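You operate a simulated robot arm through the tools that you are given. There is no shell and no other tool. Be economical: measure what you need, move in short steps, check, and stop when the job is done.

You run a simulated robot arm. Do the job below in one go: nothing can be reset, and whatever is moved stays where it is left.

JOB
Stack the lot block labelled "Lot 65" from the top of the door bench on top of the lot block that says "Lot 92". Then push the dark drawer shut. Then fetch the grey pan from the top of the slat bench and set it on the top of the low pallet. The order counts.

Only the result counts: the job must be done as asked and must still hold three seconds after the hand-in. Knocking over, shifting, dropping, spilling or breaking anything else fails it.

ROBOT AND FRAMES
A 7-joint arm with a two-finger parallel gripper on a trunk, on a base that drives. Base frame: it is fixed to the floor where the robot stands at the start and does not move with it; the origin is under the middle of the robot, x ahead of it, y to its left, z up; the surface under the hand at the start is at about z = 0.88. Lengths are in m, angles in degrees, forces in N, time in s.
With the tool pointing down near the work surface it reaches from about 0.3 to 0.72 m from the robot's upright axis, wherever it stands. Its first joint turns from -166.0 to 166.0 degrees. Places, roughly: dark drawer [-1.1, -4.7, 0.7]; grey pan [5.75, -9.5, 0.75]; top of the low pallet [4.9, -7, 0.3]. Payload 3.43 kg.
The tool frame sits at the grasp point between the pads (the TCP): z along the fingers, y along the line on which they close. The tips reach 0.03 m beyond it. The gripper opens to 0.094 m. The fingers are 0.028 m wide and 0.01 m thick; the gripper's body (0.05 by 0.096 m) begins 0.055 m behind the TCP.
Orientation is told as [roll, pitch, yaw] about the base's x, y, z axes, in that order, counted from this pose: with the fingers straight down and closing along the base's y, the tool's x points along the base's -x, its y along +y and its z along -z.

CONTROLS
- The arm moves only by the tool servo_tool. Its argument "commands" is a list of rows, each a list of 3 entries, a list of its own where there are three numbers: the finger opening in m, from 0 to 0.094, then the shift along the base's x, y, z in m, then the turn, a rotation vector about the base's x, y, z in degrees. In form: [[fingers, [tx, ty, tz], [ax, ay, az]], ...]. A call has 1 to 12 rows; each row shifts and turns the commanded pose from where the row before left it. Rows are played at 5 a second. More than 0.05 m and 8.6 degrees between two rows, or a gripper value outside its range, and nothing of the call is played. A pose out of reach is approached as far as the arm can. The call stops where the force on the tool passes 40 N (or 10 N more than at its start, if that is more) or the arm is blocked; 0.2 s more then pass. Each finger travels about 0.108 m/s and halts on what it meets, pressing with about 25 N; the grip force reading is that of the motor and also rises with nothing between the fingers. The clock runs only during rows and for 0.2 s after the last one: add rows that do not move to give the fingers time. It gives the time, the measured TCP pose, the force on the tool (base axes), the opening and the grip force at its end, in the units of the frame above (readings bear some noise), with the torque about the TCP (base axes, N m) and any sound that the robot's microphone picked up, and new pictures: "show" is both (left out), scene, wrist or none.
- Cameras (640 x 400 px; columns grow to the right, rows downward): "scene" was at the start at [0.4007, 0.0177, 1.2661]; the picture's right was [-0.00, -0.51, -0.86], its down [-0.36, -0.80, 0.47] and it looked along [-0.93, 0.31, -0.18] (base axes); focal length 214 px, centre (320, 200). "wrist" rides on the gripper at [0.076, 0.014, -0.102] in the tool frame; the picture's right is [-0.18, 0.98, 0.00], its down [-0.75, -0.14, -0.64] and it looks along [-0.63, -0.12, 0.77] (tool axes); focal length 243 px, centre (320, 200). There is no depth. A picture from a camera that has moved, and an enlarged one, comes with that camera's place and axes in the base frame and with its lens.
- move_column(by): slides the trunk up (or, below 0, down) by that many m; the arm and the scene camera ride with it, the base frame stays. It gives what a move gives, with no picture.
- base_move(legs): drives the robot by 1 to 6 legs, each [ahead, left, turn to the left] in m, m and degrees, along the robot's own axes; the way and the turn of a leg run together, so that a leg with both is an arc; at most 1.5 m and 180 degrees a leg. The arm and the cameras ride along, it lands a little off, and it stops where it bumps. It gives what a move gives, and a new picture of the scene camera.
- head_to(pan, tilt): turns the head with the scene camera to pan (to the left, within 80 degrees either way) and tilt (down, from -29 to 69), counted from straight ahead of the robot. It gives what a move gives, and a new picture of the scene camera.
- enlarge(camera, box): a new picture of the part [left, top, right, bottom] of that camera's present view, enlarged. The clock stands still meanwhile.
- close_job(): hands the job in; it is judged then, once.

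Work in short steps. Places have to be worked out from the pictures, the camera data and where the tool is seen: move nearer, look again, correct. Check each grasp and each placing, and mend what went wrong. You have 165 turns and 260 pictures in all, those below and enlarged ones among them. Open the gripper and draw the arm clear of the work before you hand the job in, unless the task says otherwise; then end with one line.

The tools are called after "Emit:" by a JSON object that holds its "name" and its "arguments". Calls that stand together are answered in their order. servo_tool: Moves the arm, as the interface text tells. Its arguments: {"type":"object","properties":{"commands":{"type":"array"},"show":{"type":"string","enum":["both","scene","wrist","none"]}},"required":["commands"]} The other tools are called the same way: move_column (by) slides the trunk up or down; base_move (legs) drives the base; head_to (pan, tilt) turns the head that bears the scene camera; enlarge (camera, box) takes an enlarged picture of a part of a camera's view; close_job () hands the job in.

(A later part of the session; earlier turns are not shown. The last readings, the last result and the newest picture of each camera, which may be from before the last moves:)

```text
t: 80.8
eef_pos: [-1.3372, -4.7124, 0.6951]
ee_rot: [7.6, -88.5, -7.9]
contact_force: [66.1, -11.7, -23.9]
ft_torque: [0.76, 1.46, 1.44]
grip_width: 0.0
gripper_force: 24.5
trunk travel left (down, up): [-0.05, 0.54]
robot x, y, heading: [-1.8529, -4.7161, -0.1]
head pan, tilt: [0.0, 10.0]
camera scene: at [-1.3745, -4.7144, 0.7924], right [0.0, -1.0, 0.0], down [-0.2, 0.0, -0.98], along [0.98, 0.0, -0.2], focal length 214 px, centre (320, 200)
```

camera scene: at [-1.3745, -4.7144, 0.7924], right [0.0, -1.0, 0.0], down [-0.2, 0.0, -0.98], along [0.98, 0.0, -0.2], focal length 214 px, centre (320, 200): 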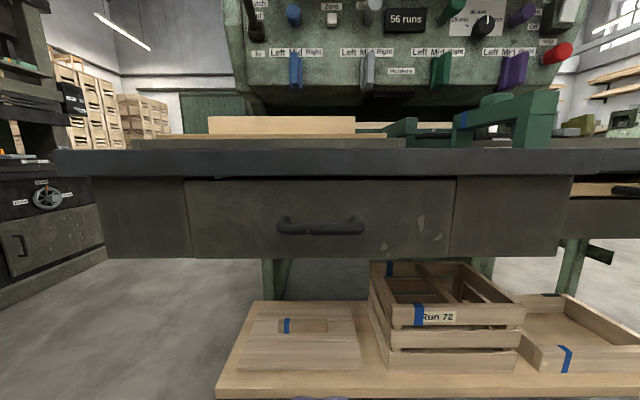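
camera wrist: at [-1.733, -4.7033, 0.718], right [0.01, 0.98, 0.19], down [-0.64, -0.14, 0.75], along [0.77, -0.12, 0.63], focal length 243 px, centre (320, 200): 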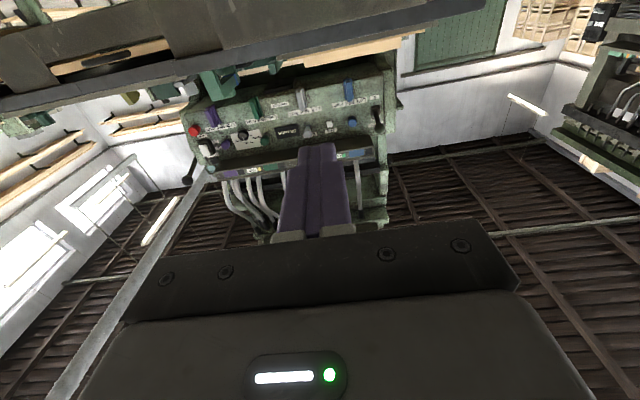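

The drawer is flush. But the tool feels 66 N forward—something presses behind it (likely the folded arm on the robot itself). I move forward to relieve it and look down around.

Emit:
{"name": "servo_tool", "arguments": {"commands": [[0.0, [0.02, 0, 0], [0, 0, 0]], [0.0, [0.02, 0, 0], [0, 0, 0]], [0.0, [0, 0, 0], [0, 0, 0]]], "show": "both"}}

```text
t: 81.6
eef_pos: [-1.2966, -4.7127, 0.6953]
ee_rot: [7.2, -88.6, -7.3]
contact_force: [0.5, 0.5, -0.4]
ft_torque: [0.0, -0.01, -0.03]
grip_width: 0.0
gripper_force: 25.1
trunk travel left (down, up): [-0.05, 0.54]
robot x, y, heading: [-1.8527, -4.7178, -0.2]
head pan, tilt: [0.0, 10.0]
camera scene: at [-1.335, -4.7144, 0.7925], right [0.0, -1.0, 0.0], down [-0.2, 0.0, -0.98], along [0.98, 0.0, -0.2], focal length 214 px, centre (320, 200)
camera wrist: at [-1.4009, -4.6984, 0.622], right [0.01, 0.98, 0.19], down [-0.62, -0.14, 0.77], along [0.78, -0.12, 0.61], focal length 243 px, centre (320, 200)
```

scene: 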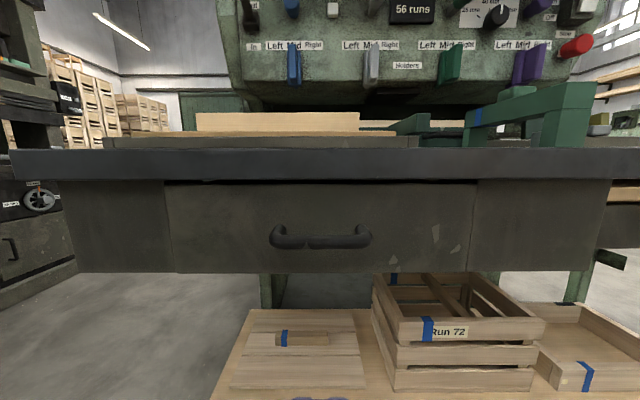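
wrist: 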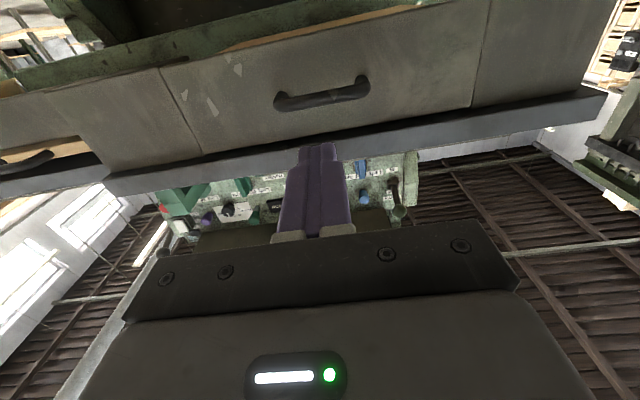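

Relieved. I enlarge to check the drawer is fully flush.

Emit:
{"name": "enlarge", "arguments": {"camera": "scene", "box": [40, 130, 620, 290]}}

Emit:
{"name": "head_to", "arguments": {"pan": 0, "tilt": 60}}

```text
1.10 times, centred on (330, 210) of scene
camera zoom: at [-1.335, -4.7144, 0.7925], right [0.0, -1.0, 0.0], down [-0.2, 0.0, -0.98], along [0.98, 0.0, -0.2], focal length 237 px, centre (309, 189)
```

zoom: 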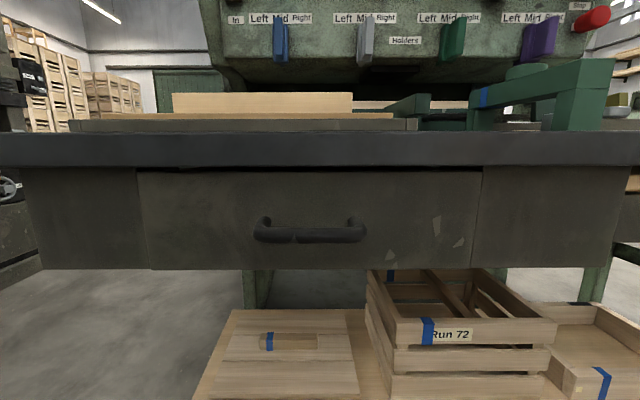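

```text
t: 82.8
eef_pos: [-1.2982, -4.714, 0.6967]
ee_rot: [7.4, -88.5, -7.5]
contact_force: [0.4, 0.8, 0.6]
ft_torque: [0.01, 0.06, -0.01]
grip_width: 0.0001
gripper_force: 25.3
trunk travel left (down, up): [-0.05, 0.54]
robot x, y, heading: [-1.8507, -4.7099, -0.1]
head pan, tilt: [0.0, 60.0]
camera scene: at [-1.3632, -4.7141, 0.7187], right [0.0, -1.0, 0.0], down [-0.88, 0.0, -0.48], along [0.48, 0.0, -0.88], focal length 214 px, centre (320, 200)
```

scene: 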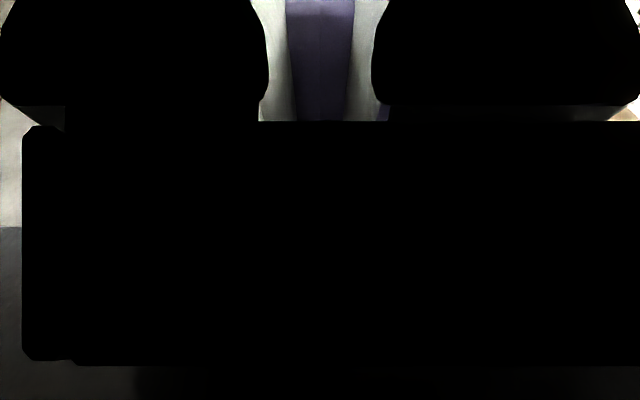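

Flush as far as visible. To be sure it is fully shut I give one more gentle push and see where it resists.

Emit:
{"name": "servo_tool", "arguments": {"commands": [[0.0, [0.045, 0, 0.003], [0, 0, 0]], [0.0, [0.045, 0, 0.002], [0, 0, 0]], [0.0, [0.03, 0, 0], [0, 0, 0]], [0.0, [0.01, 0, 0], [0, 0, 0]], [0.0, [0.006, 0, 0], [0, 0, 0]], [0.0, [0.006, 0, 0], [0, 0, 0]], [0.0, [0.005, 0, 0], [0, 0, 0]]], "show": "none"}}

```text
t: 84.5
eef_pos: [-1.1547, -4.7128, 0.7005]
ee_rot: [8.3, -88.5, -8.2]
contact_force: [-20.4, -1.2, 12.1]
ft_torque: [-0.05, -0.39, -0.11]
grip_width: 0.0
gripper_force: 24.5
trunk travel left (down, up): [-0.05, 0.54]
robot x, y, heading: [-1.8524, -4.7164, 0.1]
head pan, tilt: [0.0, 60.0]
stopped in row 7: the force on the tool passed its limit at 42 N (the readings are from after the stop); the commanded pose is now the measured one
```

Same stop position, so it's fully shut. I withdraw, back up, then raise the hand to the look-out pose.

Emit:
{"name": "servo_tool", "arguments": {"commands": [[0.0, [-0.03, 0, 0], [0, 0, 0]], [0.0, [-0.05, 0, 0], [0, 0, 0]], [0.0, [0, 0, 0], [0, 0, 0]]], "show": "none"}}

Emit:
{"name": "base_move", "arguments": {"legs": [[-0.35, 0, 0]]}}

Emit:
{"name": "move_column", "arguments": {"by": 0.25}}

Emit:
{"name": "servo_tool", "arguments": {"commands": [[0.0, [-0.03, 0, 0.04], [0, 8, 0]], [0.0, [-0.03, 0, 0.04], [0, 8, 0]], [0.0, [-0.03, 0, 0.04], [0, 8, 0]], [0.0, [-0.03, 0, 0.04], [0, 8, 0]], [0.0, [-0.03, 0, 0.04], [0, 8, 0]], [0.0, [0, 0, 0.04], [0, 0, 0]], [0.0, [0, 0, 0.04], [0, 0, 0]], [0.0, [0, 0, 0], [0, 0, 0]]], "show": "none"}}

Emit:
{"name": "head_to", "arguments": {"pan": 0, "tilt": -20}}

```text
t: 85.3
eef_pos: [-1.2335, -4.7115, 0.6981]
ee_rot: [6.7, -88.3, -6.9]
contact_force: [-0.6, -0.3, 0.1]
ft_torque: [0.03, 0.05, 0.03]
grip_width: 0.0
gripper_force: 24.9
trunk travel left (down, up): [-0.05, 0.54]
robot x, y, heading: [-1.8554, -4.7155, -0.1]
head pan, tilt: [0.0, 60.0]
```

```text
t: 87.6
eef_pos: [-1.5814, -4.7106, 0.6979]
ee_rot: [6.6, -88.3, -6.5]
contact_force: [-0.6, -0.3, -0.4]
ft_torque: [0.02, -0.02, 0.02]
grip_width: 0.0
gripper_force: 25.1
trunk travel left (down, up): [-0.05, 0.54]
robot x, y, heading: [-2.2051, -4.7151, -0.0]
head pan, tilt: [0.0, 60.0]
camera scene: at [-1.6465, -4.7124, 0.7217], right [0.0, -1.0, 0.0], down [-0.88, 0.0, -0.47], along [0.47, 0.0, -0.88], focal length 214 px, centre (320, 200)
```

scene: 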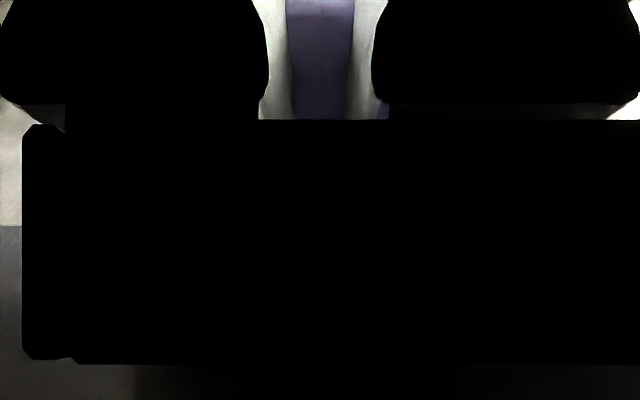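

```text
t: 90.1
eef_pos: [-1.5823, -4.7099, 0.949]
ee_rot: [6.6, -88.3, -6.7]
contact_force: [-0.2, 0.6, -0.3]
ft_torque: [-0.01, 0.01, -0.02]
grip_width: 0.0001
gripper_force: 25.3
trunk travel left (down, up): [-0.3, 0.29]
robot x, y, heading: [-2.2017, -4.7125, 0.1]
head pan, tilt: [0.0, 60.0]
```

```text
t: 91.9
eef_pos: [-1.7306, -4.7106, 1.228]
ee_rot: [0.2, -48.3, -0.3]
contact_force: [0.4, -0.1, 0.0]
ft_torque: [-0.01, 0.01, -0.03]
grip_width: 0.0001
gripper_force: 25.3
trunk travel left (down, up): [-0.3, 0.29]
robot x, y, heading: [-2.2059, -4.7136, 0.1]
head pan, tilt: [0.0, 60.0]
```

```text
t: 93.5
eef_pos: [-1.7307, -4.7112, 1.2289]
ee_rot: [0.2, -48.4, -0.3]
contact_force: [-0.7, 0.0, 1.3]
ft_torque: [0.02, -0.01, 0.02]
grip_width: 0.0
gripper_force: 25.1
trunk travel left (down, up): [-0.3, 0.29]
robot x, y, heading: [-2.2023, -4.7147, -0.0]
head pan, tilt: [0.0, -20.0]
camera scene: at [-1.6814, -4.7126, 1.3707], right [0.0, -1.0, 0.0], down [-0.37, 0.0, -0.93], along [0.93, 0.0, -0.37], focal length 214 px, centre (320, 200)
```

scene: 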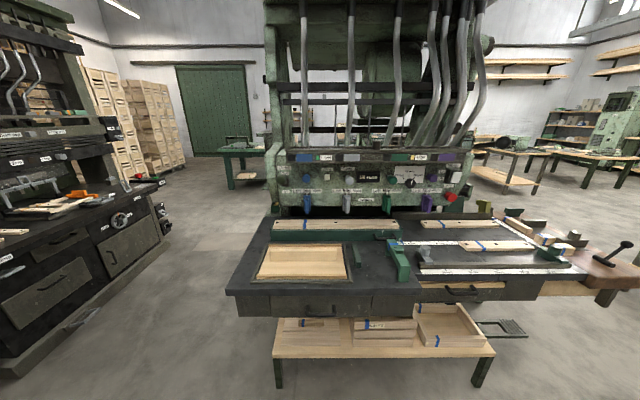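

Drawer closed. I turn right to plan the way to the pan at (5.75, -9.5).

Emit:
{"name": "base_move", "arguments": {"legs": [[0, 0, -45]]}}

```text
t: 95.9
eef_pos: [-1.8661, -5.045, 1.2295]
ee_rot: [0.1, -48.2, -45.4]
contact_force: [0.0, 0.6, -0.5]
ft_torque: [-0.02, 0.03, 0.02]
grip_width: 0.0
gripper_force: 25.0
trunk travel left (down, up): [-0.3, 0.29]
robot x, y, heading: [-2.2019, -4.7129, -45.0]
head pan, tilt: [0.0, -20.0]
camera scene: at [-1.8324, -5.0846, 1.3708], right [-0.71, -0.7, 0.0], down [-0.26, 0.26, -0.93], along [0.66, -0.66, -0.37], focal length 214 px, centre (320, 200)
```

scene: 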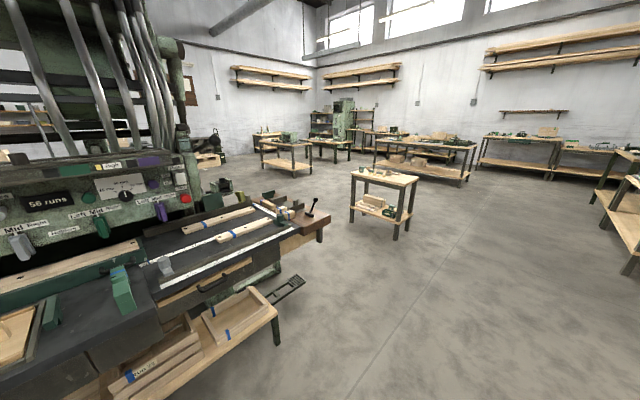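

There's a gap between the machine bench (ends y ≈ -5.9) and a small table (y ≈ -6.9). I drive to y ≈ -6.4 in the lane, then face +x.

Emit:
{"name": "base_move", "arguments": {"legs": [[0, 0, -45], [1.5, 0, 0], [0.2, 0, 0], [0, 0, 90]]}}

```text
t: 110.5
eef_pos: [-1.7399, -6.4277, 1.2291]
ee_rot: [0.2, -48.4, -0.7]
contact_force: [-0.1, 0.4, 0.3]
ft_torque: [0.0, 0.01, 0.02]
grip_width: 0.0001
gripper_force: 24.7
trunk travel left (down, up): [-0.3, 0.29]
robot x, y, heading: [-2.21, -6.4289, -0.3]
head pan, tilt: [0.0, -20.0]
camera scene: at [-1.6911, -6.4304, 1.3708], right [-0.01, -1.0, 0.0], down [-0.37, 0.01, -0.93], along [0.93, -0.01, -0.37], focal length 214 px, centre (320, 200)
```

scene: 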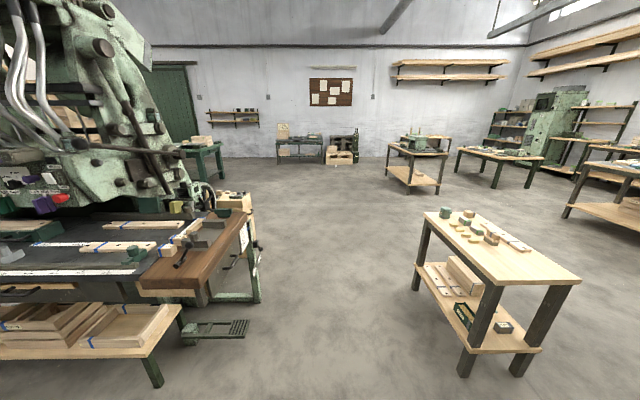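

Corridor is clear (y from -6.0 to -7.1). I zoom where the pan and pallet should be.

Emit:
{"name": "enlarge", "arguments": {"camera": "scene", "box": [260, 110, 480, 210]}}

Emit:
{"name": "base_move", "arguments": {"legs": [[0, -0.1, 0.3], [1.5, 0, 0], [1.5, 0, 0], [1.0, 0, 0]]}}

```text
2.91 times, centred on (370, 160) of scene
camera zoom: at [-1.6911, -6.4304, 1.3708], right [-0.01, -1.0, 0.0], down [-0.37, 0.01, -0.93], along [0.93, -0.01, -0.37], focal length 624 px, centre (174, 316)
```

zoom: 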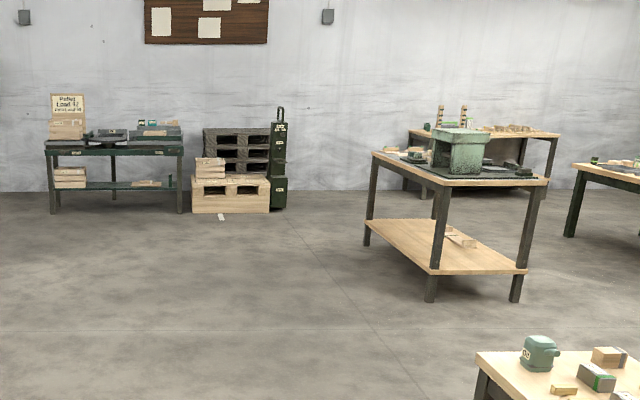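

```text
t: 130.5
eef_pos: [2.2648, -6.5558, 1.2284]
ee_rot: [0.2, -48.3, -1.1]
contact_force: [-0.3, 0.1, 0.2]
ft_torque: [-0.03, -0.04, 0.02]
grip_width: 0.0
gripper_force: 24.9
trunk travel left (down, up): [-0.3, 0.29]
robot x, y, heading: [1.7938, -6.5517, -0.8]
head pan, tilt: [0.0, -20.0]
camera scene: at [2.3148, -6.5586, 1.3707], right [-0.01, -1.0, 0.0], down [-0.37, 0.01, -0.93], along [0.93, -0.01, -0.37], focal length 214 px, centre (320, 200)
```

scene: 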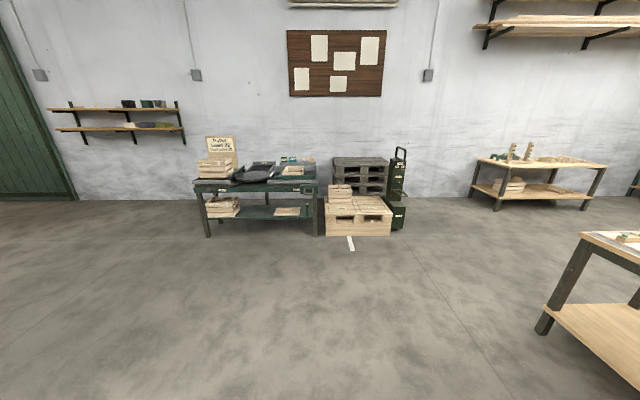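

Pallet at right of the green table; slat bench at far right. I enlarge both.

Emit:
{"name": "enlarge", "arguments": {"camera": "scene", "box": [300, 130, 440, 250]}}

Emit:
{"name": "enlarge", "arguments": {"camera": "scene", "box": [450, 120, 630, 230]}}

```text
3.33 times, centred on (370, 190) of scene
camera zoom: at [2.3148, -6.5586, 1.3707], right [-0.01, -1.0, 0.0], down [-0.37, 0.01, -0.93], along [0.93, -0.01, -0.37], focal length 715 px, centre (153, 233)
```

zoom: 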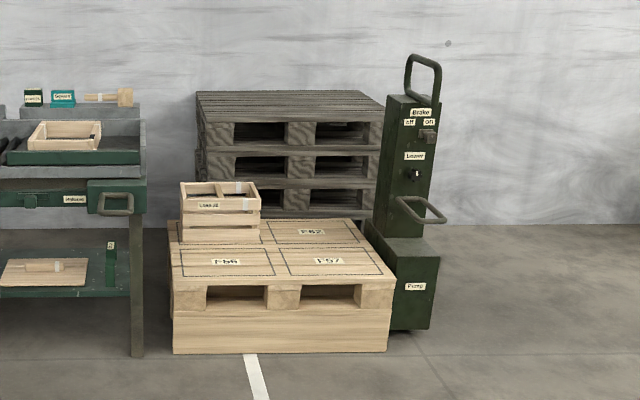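

```text
3.56 times, centred on (540, 175) of scene
camera zoom: at [2.3148, -6.5586, 1.3707], right [-0.01, -1.0, 0.0], down [-0.37, 0.01, -0.93], along [0.93, -0.01, -0.37], focal length 763 px, centre (-462, 289)
```

zoom: 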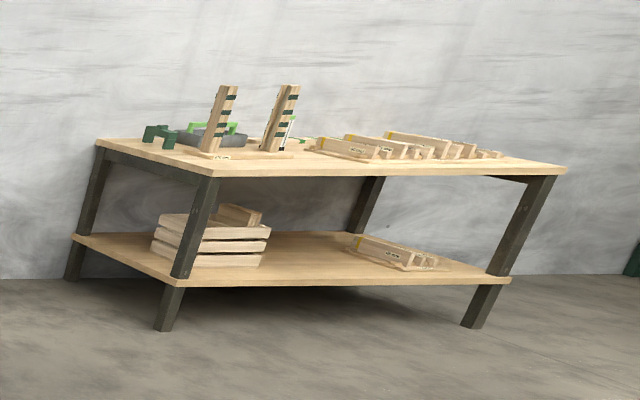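

Pallet front face is at x ≈ 4.57, y -6.65…-7.44; bench spans x 5.15–5.9, y -9.2…-10.7. I'll approach the bench from its north end via (4.1, -7.9).

Emit:
{"name": "base_move", "arguments": {"legs": [[0, 0, -29.5], [1.5, 0, 0], [1.15, 0, 0]]}}

```text
t: 144.9
eef_pos: [4.5006, -8.1116, 1.2289]
ee_rot: [0.3, -48.3, -30.2]
contact_force: [-0.2, 0.4, -0.1]
ft_torque: [0.0, 0.01, 0.0]
grip_width: 0.0
gripper_force: 24.9
trunk travel left (down, up): [-0.3, 0.29]
robot x, y, heading: [4.0895, -7.8806, -29.9]
head pan, tilt: [0.0, -20.0]
camera scene: at [4.5423, -8.1401, 1.3707], right [-0.5, -0.87, 0.0], down [-0.32, 0.19, -0.93], along [0.8, -0.46, -0.37], focal length 214 px, centre (320, 200)
```

scene: 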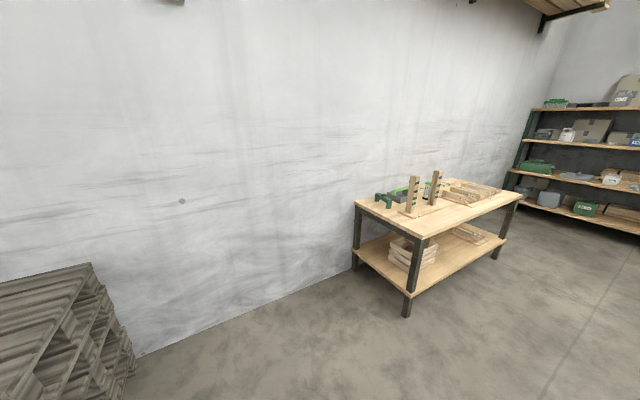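

I zoom on the bench to see the pan.

Emit:
{"name": "enlarge", "arguments": {"camera": "scene", "box": [340, 160, 530, 260]}}

Emit:
{"name": "base_move", "arguments": {"legs": [[1.2, 0, -30]]}}

```text
3.37 times, centred on (435, 210) of scene
camera zoom: at [4.5423, -8.1401, 1.3707], right [-0.5, -0.87, 0.0], down [-0.32, 0.19, -0.93], along [0.8, -0.46, -0.37], focal length 722 px, centre (-67, 166)
```

zoom: 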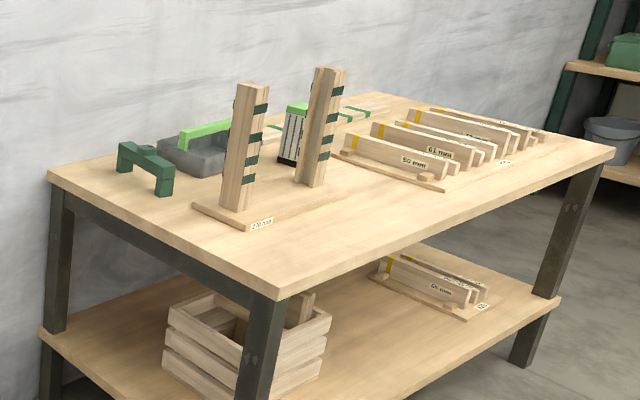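

```text
t: 151.0
eef_pos: [5.1688, -9.1274, 1.2279]
ee_rot: [0.2, -48.3, -60.4]
contact_force: [-0.5, -0.3, -0.1]
ft_torque: [-0.02, 0.0, -0.01]
grip_width: 0.0001
gripper_force: 25.0
trunk travel left (down, up): [-0.3, 0.29]
robot x, y, heading: [4.9294, -8.7189, -59.9]
head pan, tilt: [0.0, -20.0]
camera scene: at [5.1912, -9.174, 1.3708], right [-0.87, -0.5, 0.0], down [-0.18, 0.32, -0.93], along [0.46, -0.81, -0.37], focal length 214 px, centre (320, 200)
```

scene: 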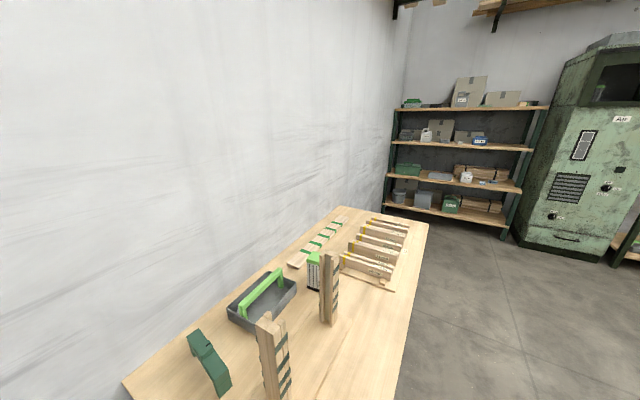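

The grey pan is a tray with a green handle, around (5.65, -9.57). I zoom on it.

Emit:
{"name": "enlarge", "arguments": {"camera": "scene", "box": [170, 230, 390, 368]}}

```text
2.90 times, centred on (280, 299) of scene
camera zoom: at [5.1912, -9.174, 1.3708], right [-0.87, -0.5, 0.0], down [-0.18, 0.32, -0.93], along [0.46, -0.81, -0.37], focal length 622 px, centre (436, -87)
```

zoom: 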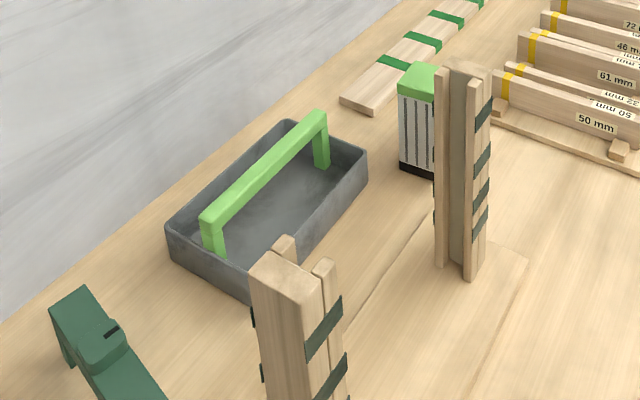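

Bar runs along y at x ≈ 5.65, y -9.49…-9.67; tall slat posts stand at x ≈ 5.43. I turn to face -y and shift left (east) to x ≈ 5.5.

Emit:
{"name": "base_move", "arguments": {"legs": [[-0.05, 0, -30], [0, 0.57, 0]]}}

Emit:
{"name": "head_to", "arguments": {"pan": 0, "tilt": 5}}

```text
t: 155.7
eef_pos: [5.4926, -9.1483, 1.2283]
ee_rot: [0.2, -48.3, -90.7]
contact_force: [0.2, -0.6, 0.4]
ft_torque: [-0.01, 0.04, 0.0]
grip_width: 0.0
gripper_force: 25.3
trunk travel left (down, up): [-0.3, 0.29]
robot x, y, heading: [5.4902, -8.6741, -90.3]
head pan, tilt: [0.0, -20.0]
camera scene: at [5.4889, -9.2018, 1.3709], right [-1.0, 0.01, 0.0], down [0.01, 0.37, -0.93], along [-0.01, -0.93, -0.37], focal length 214 px, centre (320, 200)
```

scene: 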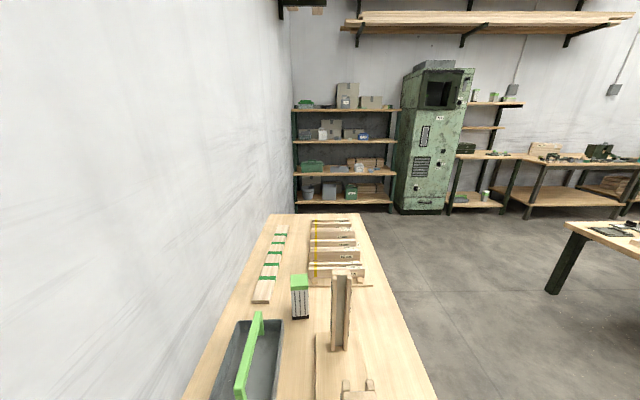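

```text
t: 156.6
eef_pos: [5.4918, -9.1484, 1.2287]
ee_rot: [0.1, -48.4, -90.8]
contact_force: [0.2, 0.5, 0.2]
ft_torque: [0.0, 0.0, 0.0]
grip_width: 0.0
gripper_force: 24.9
trunk travel left (down, up): [-0.3, 0.29]
robot x, y, heading: [5.4924, -8.6784, -90.4]
head pan, tilt: [0.0, 5.0]
camera scene: at [5.4885, -9.1889, 1.3327], right [-1.0, 0.01, 0.0], down [0.01, 0.73, -0.69], along [0.0, -0.69, -0.73], focal length 214 px, centre (320, 200)
```

scene: 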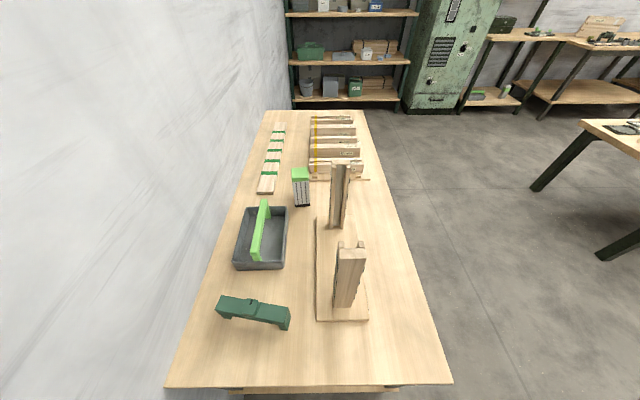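

Now I bring the tool back to vertical, keeping it high above the bench.

Emit:
{"name": "servo_tool", "arguments": {"commands": [[0.06, [0.01, 0, 0], [8, 0, 0]], [0.06, [0.01, 0, 0], [8, 0, 0]], [0.06, [0.02, 0, 0], [8, 0, 0]], [0.06, [0.02, 0, 0], [8, 0, 0]], [0.06, [0.02, 0, 0], [8, 0, 0]], [0.06, [0.02, 0, 0], [8.3, 0, 0]], [0.06, [0, 0, 0], [0, 0, 0]]], "show": "none"}}

Emit:
{"name": "head_to", "arguments": {"pan": 0, "tilt": -20}}

```text
t: 158.2
eef_pos: [5.5922, -9.1479, 1.2292]
ee_rot: [-0.4, 0.0, -90.5]
contact_force: [1.0, 0.8, 0.2]
ft_torque: [-0.01, -0.03, -0.04]
grip_width: 0.06
gripper_force: 0.0
trunk travel left (down, up): [-0.3, 0.29]
robot x, y, heading: [5.4899, -8.6769, -90.4]
head pan, tilt: [0.0, 5.0]
```

```text
t: 159.1
eef_pos: [5.5928, -9.1493, 1.2283]
ee_rot: [-0.3, 0.0, -90.5]
contact_force: [0.1, -0.7, -0.2]
ft_torque: [-0.01, -0.03, 0.03]
grip_width: 0.0602
gripper_force: 0.0
trunk travel left (down, up): [-0.3, 0.29]
robot x, y, heading: [5.4906, -8.677, -90.8]
head pan, tilt: [0.0, -20.0]
camera scene: at [5.5885, -9.2893, 1.2847], right [-1.0, 0.01, 0.01], down [0.01, 0.94, -0.34], along [-0.01, -0.34, -0.94], focal length 214 px, centre (320, 200)
```

scene: 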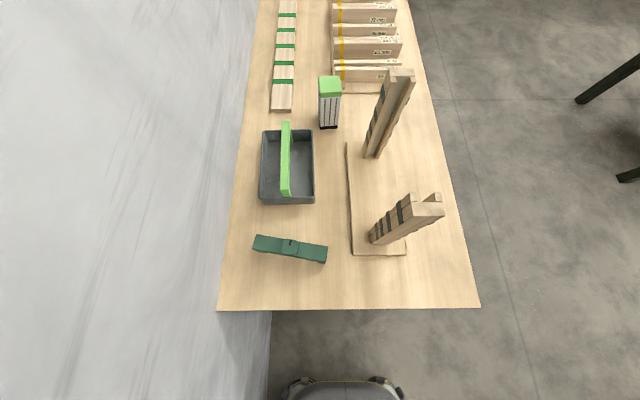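

Handle top ≈ z 0.79, x ≈ 5.673, centre y ≈ -9.60; bench top z ≈ 0.72, edge y ≈ -9.22; base front is 0.22 ahead of its axis. I drive ahead 0.26.

Emit:
{"name": "base_move", "arguments": {"legs": [[0.26, 0, 0.6]]}}

```text
t: 161.0
eef_pos: [5.5954, -9.41, 1.2284]
ee_rot: [-0.3, -0.1, -89.8]
contact_force: [1.7, -0.5, -0.2]
ft_torque: [0.01, 0.01, 0.02]
grip_width: 0.0601
gripper_force: 0.0
trunk travel left (down, up): [-0.3, 0.29]
robot x, y, heading: [5.4891, -8.9389, -89.8]
head pan, tilt: [0.0, -20.0]
camera scene: at [5.5939, -9.551, 1.2842], right [-1.0, 0.0, 0.01], down [0.0, 0.94, -0.34], along [0.0, -0.34, -0.94], focal length 214 px, centre (320, 200)
```

scene: 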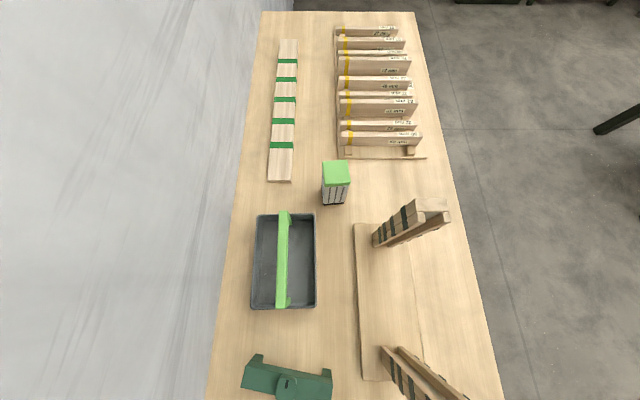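

Triangulation confirms: handle top z ≈ 0.789, centre (5.676, -9.597). I move over it at height, then part way down.

Emit:
{"name": "servo_tool", "arguments": {"commands": [[0.06, [0.0162, -0.0374, 0], [0, 0, 0]], [0.06, [0.0162, -0.0374, 0], [0, 0, 0]], [0.06, [0.0162, -0.0374, 0], [0, 0, 0]], [0.06, [0.0162, -0.0374, 0], [0, 0, 0]], [0.06, [0.0162, -0.0374, 0], [0, 0, 0]], [0.06, [0, 0, -0.045], [0, 0, 0]], [0.06, [0, 0, -0.045], [0, 0, 0]], [0.06, [0, 0, -0.045], [0, 0, 0]], [0.06, [0, 0, -0.045], [0, 0, 0]], [0.06, [0, 0, -0.045], [0, 0, 0]], [0.06, [0, 0, -0.045], [0, 0, 0]], [0.06, [0, 0, 0], [0, 0, 0]]], "show": "both"}}

```text
t: 163.6
eef_pos: [5.6779, -9.5965, 0.9594]
ee_rot: [-0.3, 0.0, -89.8]
contact_force: [-0.8, -0.5, -0.6]
ft_torque: [0.02, -0.02, 0.02]
grip_width: 0.0599
gripper_force: 0.0
trunk travel left (down, up): [-0.3, 0.29]
robot x, y, heading: [5.4895, -8.9396, -89.8]
head pan, tilt: [0.0, -20.0]
camera scene: at [5.6744, -9.7378, 1.0145], right [-1.0, 0.0, 0.01], down [0.0, 0.94, -0.34], along [0.0, -0.34, -0.94], focal length 214 px, centre (320, 200)
camera wrist: at [5.6922, -9.5212, 1.0609], right [0.98, -0.18, -0.01], down [-0.14, -0.75, 0.64], along [-0.12, -0.63, -0.77], focal length 243 px, centre (320, 200)
```

scene: 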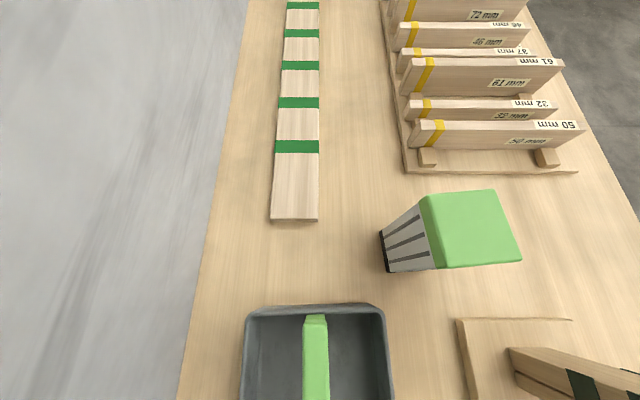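
wrist: 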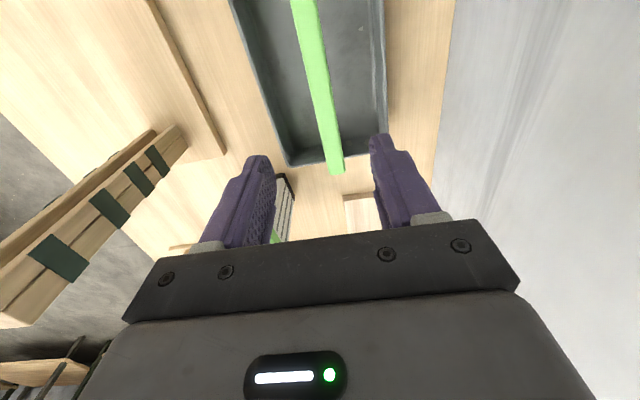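

Aligned over the bar. I descend to grasp height and close.

Emit:
{"name": "servo_tool", "arguments": {"commands": [[0.06, [0, 0, -0.045], [0, 0, 0]], [0.06, [0, 0, -0.045], [0, 0, 0]], [0.06, [0, 0, -0.045], [0, 0, 0]], [0.06, [0, 0, -0.025], [0, 0, 0]], [0.06, [0, 0, -0.015], [0, 0, 0]], [0.06, [0, 0, 0], [0, 0, 0]], [0.02, [0, 0, 0], [0, 0, 0]], [0.0, [0, 0, 0], [0, 0, 0]], [0.0, [0, 0, 0], [0, 0, 0]], [0.0, [0, 0, 0], [0, 0, 0]]], "show": "wrist"}}

```text
t: 165.8
eef_pos: [5.6708, -9.5856, 0.7995]
ee_rot: [-0.3, -0.1, -89.9]
contact_force: [0.0, -0.1, -0.1]
ft_torque: [-0.07, -0.01, 0.15]
grip_width: 0.0266
gripper_force: 25.2
out of reach, approached as far as the arm can: row 4, 5
trunk travel left (down, up): [-0.3, 0.29]
robot x, y, heading: [5.4911, -8.94, -89.6]
head pan, tilt: [0.0, -20.0]
camera wrist: at [5.6862, -9.5101, 0.9013], right [0.98, -0.18, -0.01], down [-0.14, -0.75, 0.64], along [-0.12, -0.63, -0.77], focal length 243 px, centre (320, 200)
```

wrist: 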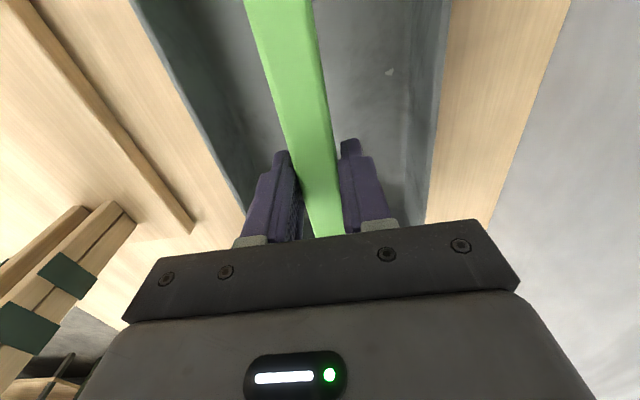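

Grip holds at width 0.027 but a bit shallow (reach limit). I reopen, lower the trunk 15 mm, and close again.

Emit:
{"name": "servo_tool", "arguments": {"commands": [[0.06, [0, 0, 0], [0, 0, 0]], [0.06, [0, 0, 0], [0, 0, 0]], [0.06, [0, 0, 0], [0, 0, 0]]], "show": "none"}}

Emit:
{"name": "move_column", "arguments": {"by": -0.015}}

Emit:
{"name": "servo_tool", "arguments": {"commands": [[0.02, [0, 0, 0], [0, 0, 0]], [0.0, [0, 0, 0], [0, 0, 0]], [0.0, [0, 0, 0], [0, 0, 0]], [0.0, [0, 0, 0], [0, 0, 0]]], "show": "wrist"}}

```text
t: 166.6
eef_pos: [5.6711, -9.5858, 0.799]
ee_rot: [-0.4, 0.0, -89.9]
contact_force: [-0.7, 0.3, 0.1]
ft_torque: [-0.01, -0.02, 0.02]
grip_width: 0.0601
gripper_force: 0.1
trunk travel left (down, up): [-0.3, 0.29]
robot x, y, heading: [5.4901, -8.9417, -89.8]
head pan, tilt: [0.0, -20.0]
```

```text
t: 167.2
eef_pos: [5.6705, -9.5861, 0.7837]
ee_rot: [-0.4, 0.0, -89.9]
contact_force: [-0.3, -0.1, 0.2]
ft_torque: [0.0, 0.0, 0.02]
grip_width: 0.0599
gripper_force: 0.0
trunk travel left (down, up): [-0.285, 0.305]
robot x, y, heading: [5.4923, -8.9341, -89.8]
head pan, tilt: [0.0, -20.0]
```

```text
t: 168.2
eef_pos: [5.6699, -9.5852, 0.7834]
ee_rot: [-0.3, 0.0, -89.8]
contact_force: [0.2, 0.3, 0.2]
ft_torque: [0.03, -0.19, 0.16]
grip_width: 0.0265
gripper_force: 24.9
trunk travel left (down, up): [-0.285, 0.305]
robot x, y, heading: [5.4946, -8.9379, -89.8]
head pan, tilt: [0.0, -20.0]
camera wrist: at [5.6862, -9.5102, 0.8865], right [0.98, -0.18, -0.01], down [-0.14, -0.75, 0.64], along [-0.12, -0.63, -0.77], focal length 243 px, centre (320, 200)
```

wrist: 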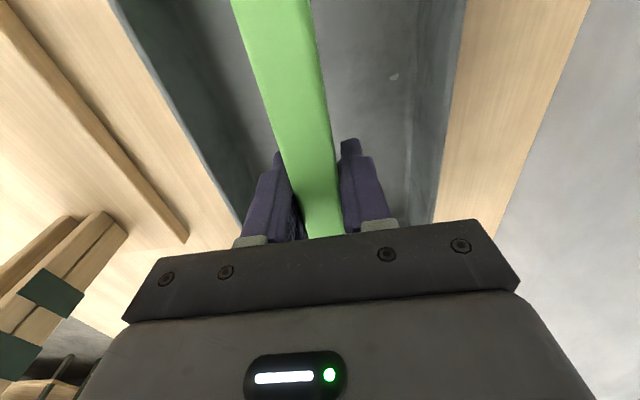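

Good grip. I lift straight up with the trunk.

Emit:
{"name": "move_column", "arguments": {"by": 0.04}}

Emit:
{"name": "move_column", "arguments": {"by": 0.24}}

Emit:
{"name": "servo_tool", "arguments": {"commands": [[0.0, [0, 0, 0], [0, 0, 0]]], "show": "both"}}

```text
t: 169.1
eef_pos: [5.6708, -9.5863, 0.8229]
ee_rot: [-0.2, 0.1, -89.9]
contact_force: [0.2, -0.8, -5.0]
ft_torque: [0.06, 0.0, 0.03]
grip_width: 0.0262
gripper_force: 25.3
trunk travel left (down, up): [-0.325, 0.265]
robot x, y, heading: [5.4893, -8.9364, -90.1]
head pan, tilt: [0.0, -20.0]
```

```text
t: 171.6
eef_pos: [5.6701, -9.5858, 1.0628]
ee_rot: [-0.3, -0.1, -89.8]
contact_force: [0.0, 0.2, -5.1]
ft_torque: [0.05, 0.02, 0.02]
grip_width: 0.0265
gripper_force: 24.9
trunk travel left (down, up): [-0.565, 0.025]
robot x, y, heading: [5.4908, -8.9381, -90.0]
head pan, tilt: [0.0, -20.0]
```

```text
t: 171.9
eef_pos: [5.6709, -9.587, 1.0636]
ee_rot: [-0.3, 0.0, -89.9]
contact_force: [0.1, 0.8, -5.1]
ft_torque: [0.03, -0.01, 0.02]
grip_width: 0.0263
gripper_force: 24.9
trunk travel left (down, up): [-0.565, 0.025]
robot x, y, heading: [5.4943, -8.9367, -89.8]
head pan, tilt: [0.0, -20.0]
camera scene: at [5.6685, -9.7272, 1.1196], right [-1.0, 0.0, 0.01], down [0.0, 0.94, -0.34], along [-0.01, -0.34, -0.94], focal length 214 px, centre (320, 200)
camera wrist: at [5.6864, -9.5106, 1.1661], right [0.98, -0.18, -0.01], down [-0.14, -0.75, 0.64], along [-0.12, -0.63, -0.77], focal length 243 px, centre (320, 200)
```

scene: 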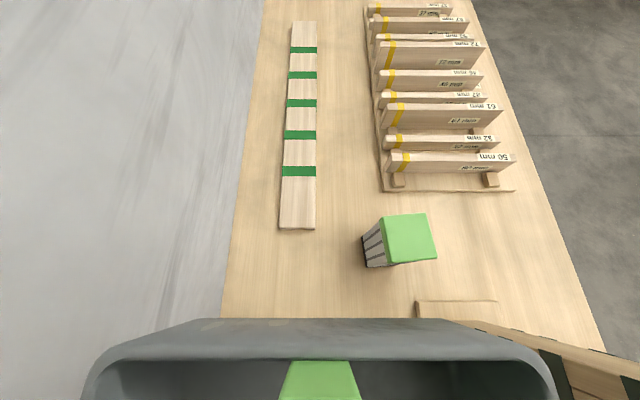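
wrist: 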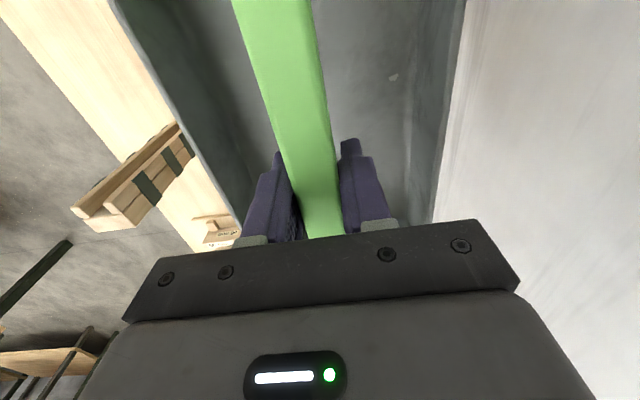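

The pan is held (5 N). I retreat straight back from the bench.

Emit:
{"name": "base_move", "arguments": {"legs": [[-0.75, 0, 0]]}}

```text
t: 176.0
eef_pos: [5.6686, -8.8321, 1.0637]
ee_rot: [-0.3, 0.0, -90.0]
contact_force: [0.2, 0.6, -4.7]
ft_torque: [0.03, -0.01, 0.02]
grip_width: 0.0264
gripper_force: 25.1
trunk travel left (down, up): [-0.565, 0.025]
robot x, y, heading: [5.4888, -8.191, -89.9]
head pan, tilt: [0.0, -20.0]
camera scene: at [5.666, -8.9731, 1.12], right [-1.0, 0.0, 0.01], down [0.0, 0.94, -0.34], along [-0.01, -0.34, -0.94], focal length 214 px, centre (320, 200)
```

scene: 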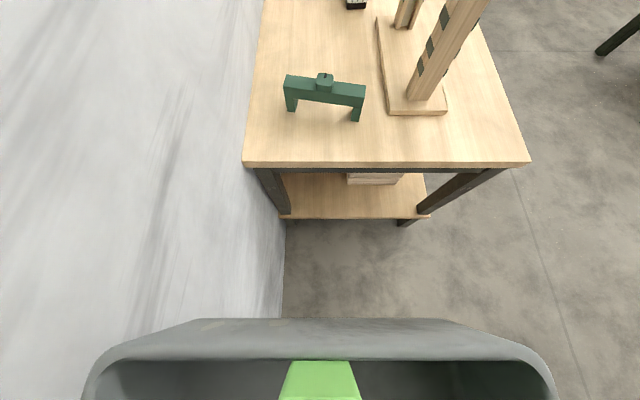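

I draw the pan in close, then drive west and turn to face the pallet.

Emit:
{"name": "servo_tool", "arguments": {"commands": [[0.0, [-0.04, 0.02, 0], [0, 0, 0]], [0.0, [-0.04, 0.03, 0], [0, 0, 0]], [0.0, [-0.04, 0.03, 0], [0, 0, 0]], [0.0, [-0.04, 0.03, 0], [0, 0, 0]], [0.0, [-0.02, 0.03, 0], [0, 0, 0]], [0.0, [0, 0, 0], [0, 0, 0]]], "show": "none"}}

Emit:
{"name": "base_move", "arguments": {"legs": [[0, -1.43, 0], [0, 0, 90]]}}

```text
t: 177.4
eef_pos: [5.5098, -8.8282, 1.0079]
ee_rot: [-0.2, 0.1, -90.1]
contact_force: [0.7, 0.3, -5.2]
ft_torque: [0.05, -0.02, 0.04]
grip_width: 0.0267
gripper_force: 24.9
out of reach, approached as far as the arm can: row 1, 2, 3, 4, 5
trunk travel left (down, up): [-0.565, 0.025]
robot x, y, heading: [5.4876, -8.1863, -89.9]
head pan, tilt: [0.0, -20.0]
```

```text
t: 188.4
eef_pos: [4.6819, -8.1722, 1.009]
ee_rot: [-0.2, 0.1, -0.3]
contact_force: [1.6, -0.1, -4.6]
ft_torque: [0.01, 0.08, 0.01]
grip_width: 0.0262
gripper_force: 25.0
trunk travel left (down, up): [-0.565, 0.025]
robot x, y, heading: [4.0384, -8.1904, -0.2]
head pan, tilt: [0.0, -20.0]
camera scene: at [4.8188, -8.1748, 1.0646], right [-0.01, -1.0, 0.01], down [-0.94, 0.0, -0.34], along [0.34, -0.01, -0.94], focal length 214 px, centre (320, 200)
```

scene: 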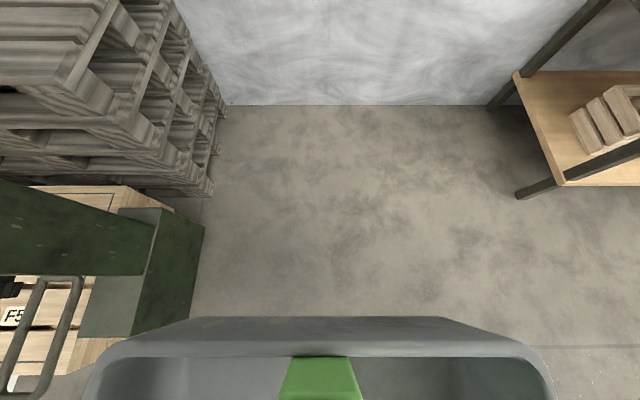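

I retract the arm toward the robot and look.

Emit:
{"name": "servo_tool", "arguments": {"commands": [[0.0, [-0.04, 0, 0.02], [0, 0, 0]], [0.0, [-0.04, 0, 0.02], [0, 0, 0]], [0.0, [-0.04, 0, 0.02], [0, 0, 0]], [0.0, [-0.04, 0, 0.01], [0, 0, 0]], [0.0, [0, 0, 0], [0, 0, 0]]], "show": "none"}}

```text
t: 189.6
eef_pos: [4.6815, -8.1735, 1.0077]
ee_rot: [-0.3, 0.1, -0.3]
contact_force: [-0.4, 0.4, -4.2]
ft_torque: [0.01, 0.05, 0.01]
grip_width: 0.0265
gripper_force: 24.8
out of reach, approached as far as the arm can: row 1, 2, 3, 4
trunk travel left (down, up): [-0.565, 0.025]
robot x, y, heading: [4.0416, -8.1891, -0.3]
head pan, tilt: [0.0, -20.0]
```

It may be a fold limit at this low relative height. I try lifting the hand first.

Emit:
{"name": "servo_tool", "arguments": {"commands": [[0.0, [0, 0, 0.04], [0, 0, 0]], [0.0, [0, 0, 0.04], [0, 0, 0]], [0.0, [0, 0, 0.04], [0, 0, 0]], [0.0, [0, 0, 0], [0, 0, 0]]], "show": "wrist"}}

```text
t: 190.6
eef_pos: [4.7274, -8.1719, 1.1089]
ee_rot: [-0.3, 0.2, -0.3]
contact_force: [0.6, -1.2, -5.5]
ft_torque: [0.03, 0.08, -0.02]
grip_width: 0.0265
gripper_force: 25.5
out of reach, approached as far as the arm can: row 1, 2, 3
trunk travel left (down, up): [-0.565, 0.025]
robot x, y, heading: [4.0385, -8.1861, 0.0]
head pan, tilt: [0.0, -20.0]
camera wrist: at [4.653, -8.1568, 1.2118], right [0.19, 0.98, -0.01], down [0.76, -0.14, 0.64], along [0.63, -0.13, -0.77], focal length 243 px, centre (320, 200)
```

wrist: 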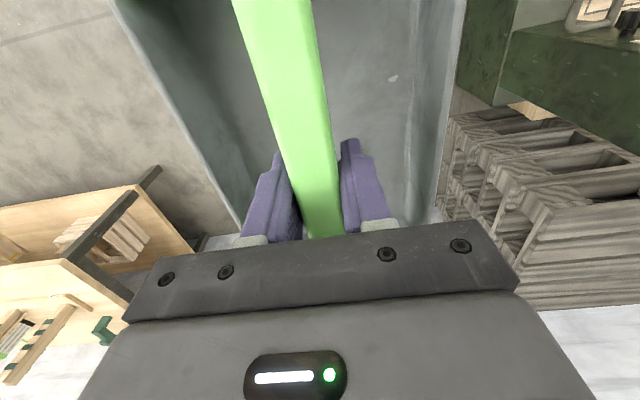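

The arm won't fold inward; I look back at the arm with the scene camera to see its configuration.

Emit:
{"name": "head_to", "arguments": {"pan": 60, "tilt": 68}}

Emit:
{"name": "head_to", "arguments": {"pan": -75, "tilt": 68}}

```text
t: 192.2
eef_pos: [4.728, -8.172, 1.1077]
ee_rot: [-0.3, 0.3, -0.2]
contact_force: [0.1, -0.3, -5.1]
ft_torque: [0.01, 0.04, 0.0]
grip_width: 0.0262
gripper_force: 25.0
trunk travel left (down, up): [-0.565, 0.025]
robot x, y, heading: [4.0379, -8.1926, -0.4]
head pan, tilt: [60.0, 68.0]
camera scene: at [4.7366, -8.1233, 1.2119], right [-0.01, -0.51, -0.86], down [-0.38, -0.8, 0.47], along [-0.93, 0.33, -0.19], focal length 214 px, centre (320, 200)
```

scene: 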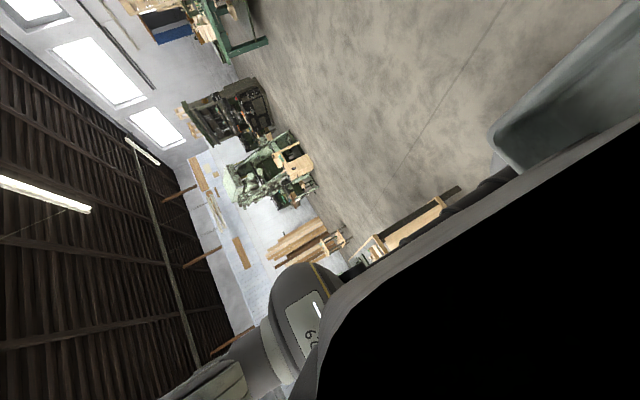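

```text
t: 194.4
eef_pos: [4.7275, -8.171, 1.1085]
ee_rot: [-0.3, 0.2, -0.3]
contact_force: [0.4, -0.3, -4.9]
ft_torque: [-0.01, 0.03, -0.01]
grip_width: 0.0265
gripper_force: 24.8
trunk travel left (down, up): [-0.565, 0.025]
robot x, y, heading: [4.0407, -8.1885, 0.1]
head pan, tilt: [-75.0, 68.0]
camera scene: at [4.7361, -8.2275, 1.2263], right [0.0, -0.25, 0.97], down [-0.37, 0.9, 0.24], along [-0.93, -0.36, -0.09], focal length 214 px, centre (320, 200)
```

scene: 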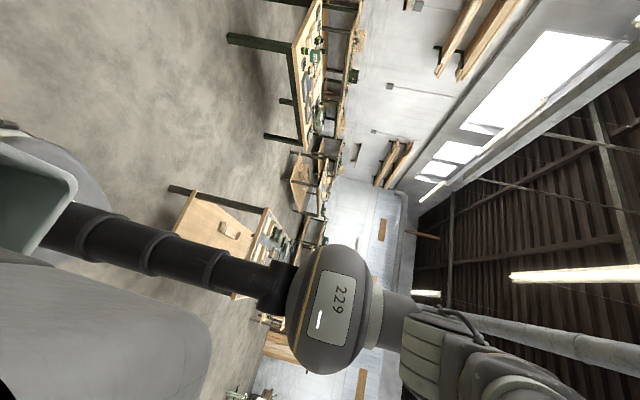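

Likely the arm is fully straight (extension singularity), so pure inward moves don't act. I try a tangential move down-and-in to let the elbow flex.

Emit:
{"name": "servo_tool", "arguments": {"commands": [[0.0, [-0.02, 0, -0.04], [0, 0, 0]], [0.0, [-0.02, 0, -0.04], [0, 0, 0]], [0.0, [-0.02, 0, -0.04], [0, 0, 0]], [0.0, [-0.02, 0, -0.04], [0, 0, 0]], [0.0, [-0.02, 0, -0.04], [0, 0, 0]], [0.0, [0, 0, 0], [0, 0, 0]]], "show": "none"}}

```text
t: 195.8
eef_pos: [4.6474, -8.1707, 0.9485]
ee_rot: [-0.4, 0.0, -0.3]
contact_force: [-0.1, 0.3, -4.9]
ft_torque: [0.01, 0.07, -0.01]
grip_width: 0.0264
gripper_force: 24.5
out of reach, approached as far as the arm can: row 1, 4, 5
trunk travel left (down, up): [-0.565, 0.025]
robot x, y, heading: [4.0409, -8.1903, -0.2]
head pan, tilt: [-75.0, 68.0]
```

Points fit a sphere of full extension (R 0.737 about z 1.368), and moves slightly inside it combined with downward motion work. I go down while creeping inward.

Emit:
{"name": "servo_tool", "arguments": {"commands": [[0.0, [-0.032, 0, -0.033], [0, 0, 0]], [0.0, [-0.034, 0, -0.03], [0, 0, 0]], [0.0, [-0.036, 0, -0.025], [0, 0, 0]], [0.0, [-0.036, 0, -0.02], [0, 0, 0]], [0.0, [-0.036, 0, -0.01], [0, 0, 0]], [0.0, [0, 0, 0], [0, 0, 0]]], "show": "none"}}

```text
t: 197.2
eef_pos: [4.4742, -8.171, 0.8307]
ee_rot: [-0.3, 0.1, -0.3]
contact_force: [0.7, 0.4, -4.7]
ft_torque: [0.03, 0.04, 0.0]
grip_width: 0.0264
gripper_force: 24.4
trunk travel left (down, up): [-0.565, 0.025]
robot x, y, heading: [4.0443, -8.1899, 0.1]
head pan, tilt: [-75.0, 68.0]
```

Free of the singularity (r 0.43, z 0.83). I look ahead and drive to stand in front of the pallet.

Emit:
{"name": "base_move", "arguments": {"legs": [[-0.2, 0.5, 0], [0, 0.58, 0]]}}

Emit:
{"name": "head_to", "arguments": {"pan": 0, "tilt": -29}}

```text
t: 203.3
eef_pos: [4.2731, -7.083, 0.8311]
ee_rot: [-0.5, 0.2, 0.1]
contact_force: [0.7, 0.3, -5.4]
ft_torque: [0.03, 0.04, 0.0]
grip_width: 0.0267
gripper_force: 24.8
trunk travel left (down, up): [-0.565, 0.025]
robot x, y, heading: [3.8361, -7.1046, 0.3]
head pan, tilt: [-75.0, 68.0]
camera scene: at [4.2815, -7.1369, 0.9491], right [0.0, -0.25, 0.97], down [-0.38, 0.9, 0.23], along [-0.93, -0.36, -0.09], focal length 214 px, centre (320, 200)
```

scene: 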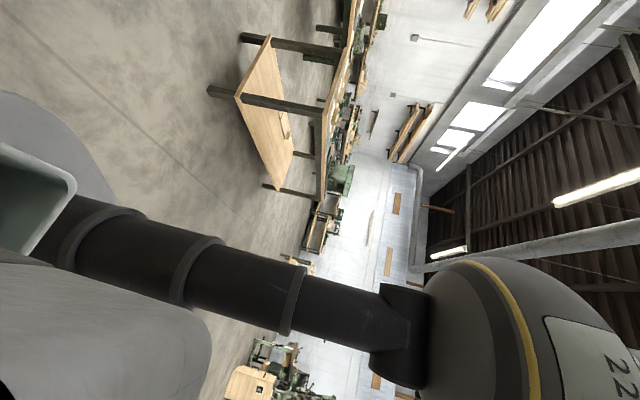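

```text
t: 205.0
eef_pos: [4.2728, -7.0822, 0.8323]
ee_rot: [-0.3, 0.1, 0.1]
contact_force: [0.8, 0.7, -4.9]
ft_torque: [-0.01, 0.06, 0.0]
grip_width: 0.0264
gripper_force: 25.3
trunk travel left (down, up): [-0.565, 0.025]
robot x, y, heading: [3.837, -7.102, 0.4]
head pan, tilt: [0.0, -28.6]
camera scene: at [4.4204, -7.0825, 0.8962], right [0.0, -1.0, 0.01], down [-0.88, 0.0, -0.48], along [0.48, 0.0, -0.88], focal length 214 px, centre (320, 200)
```

scene: 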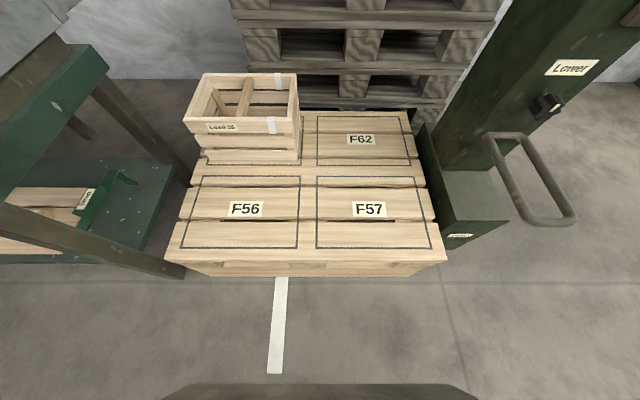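

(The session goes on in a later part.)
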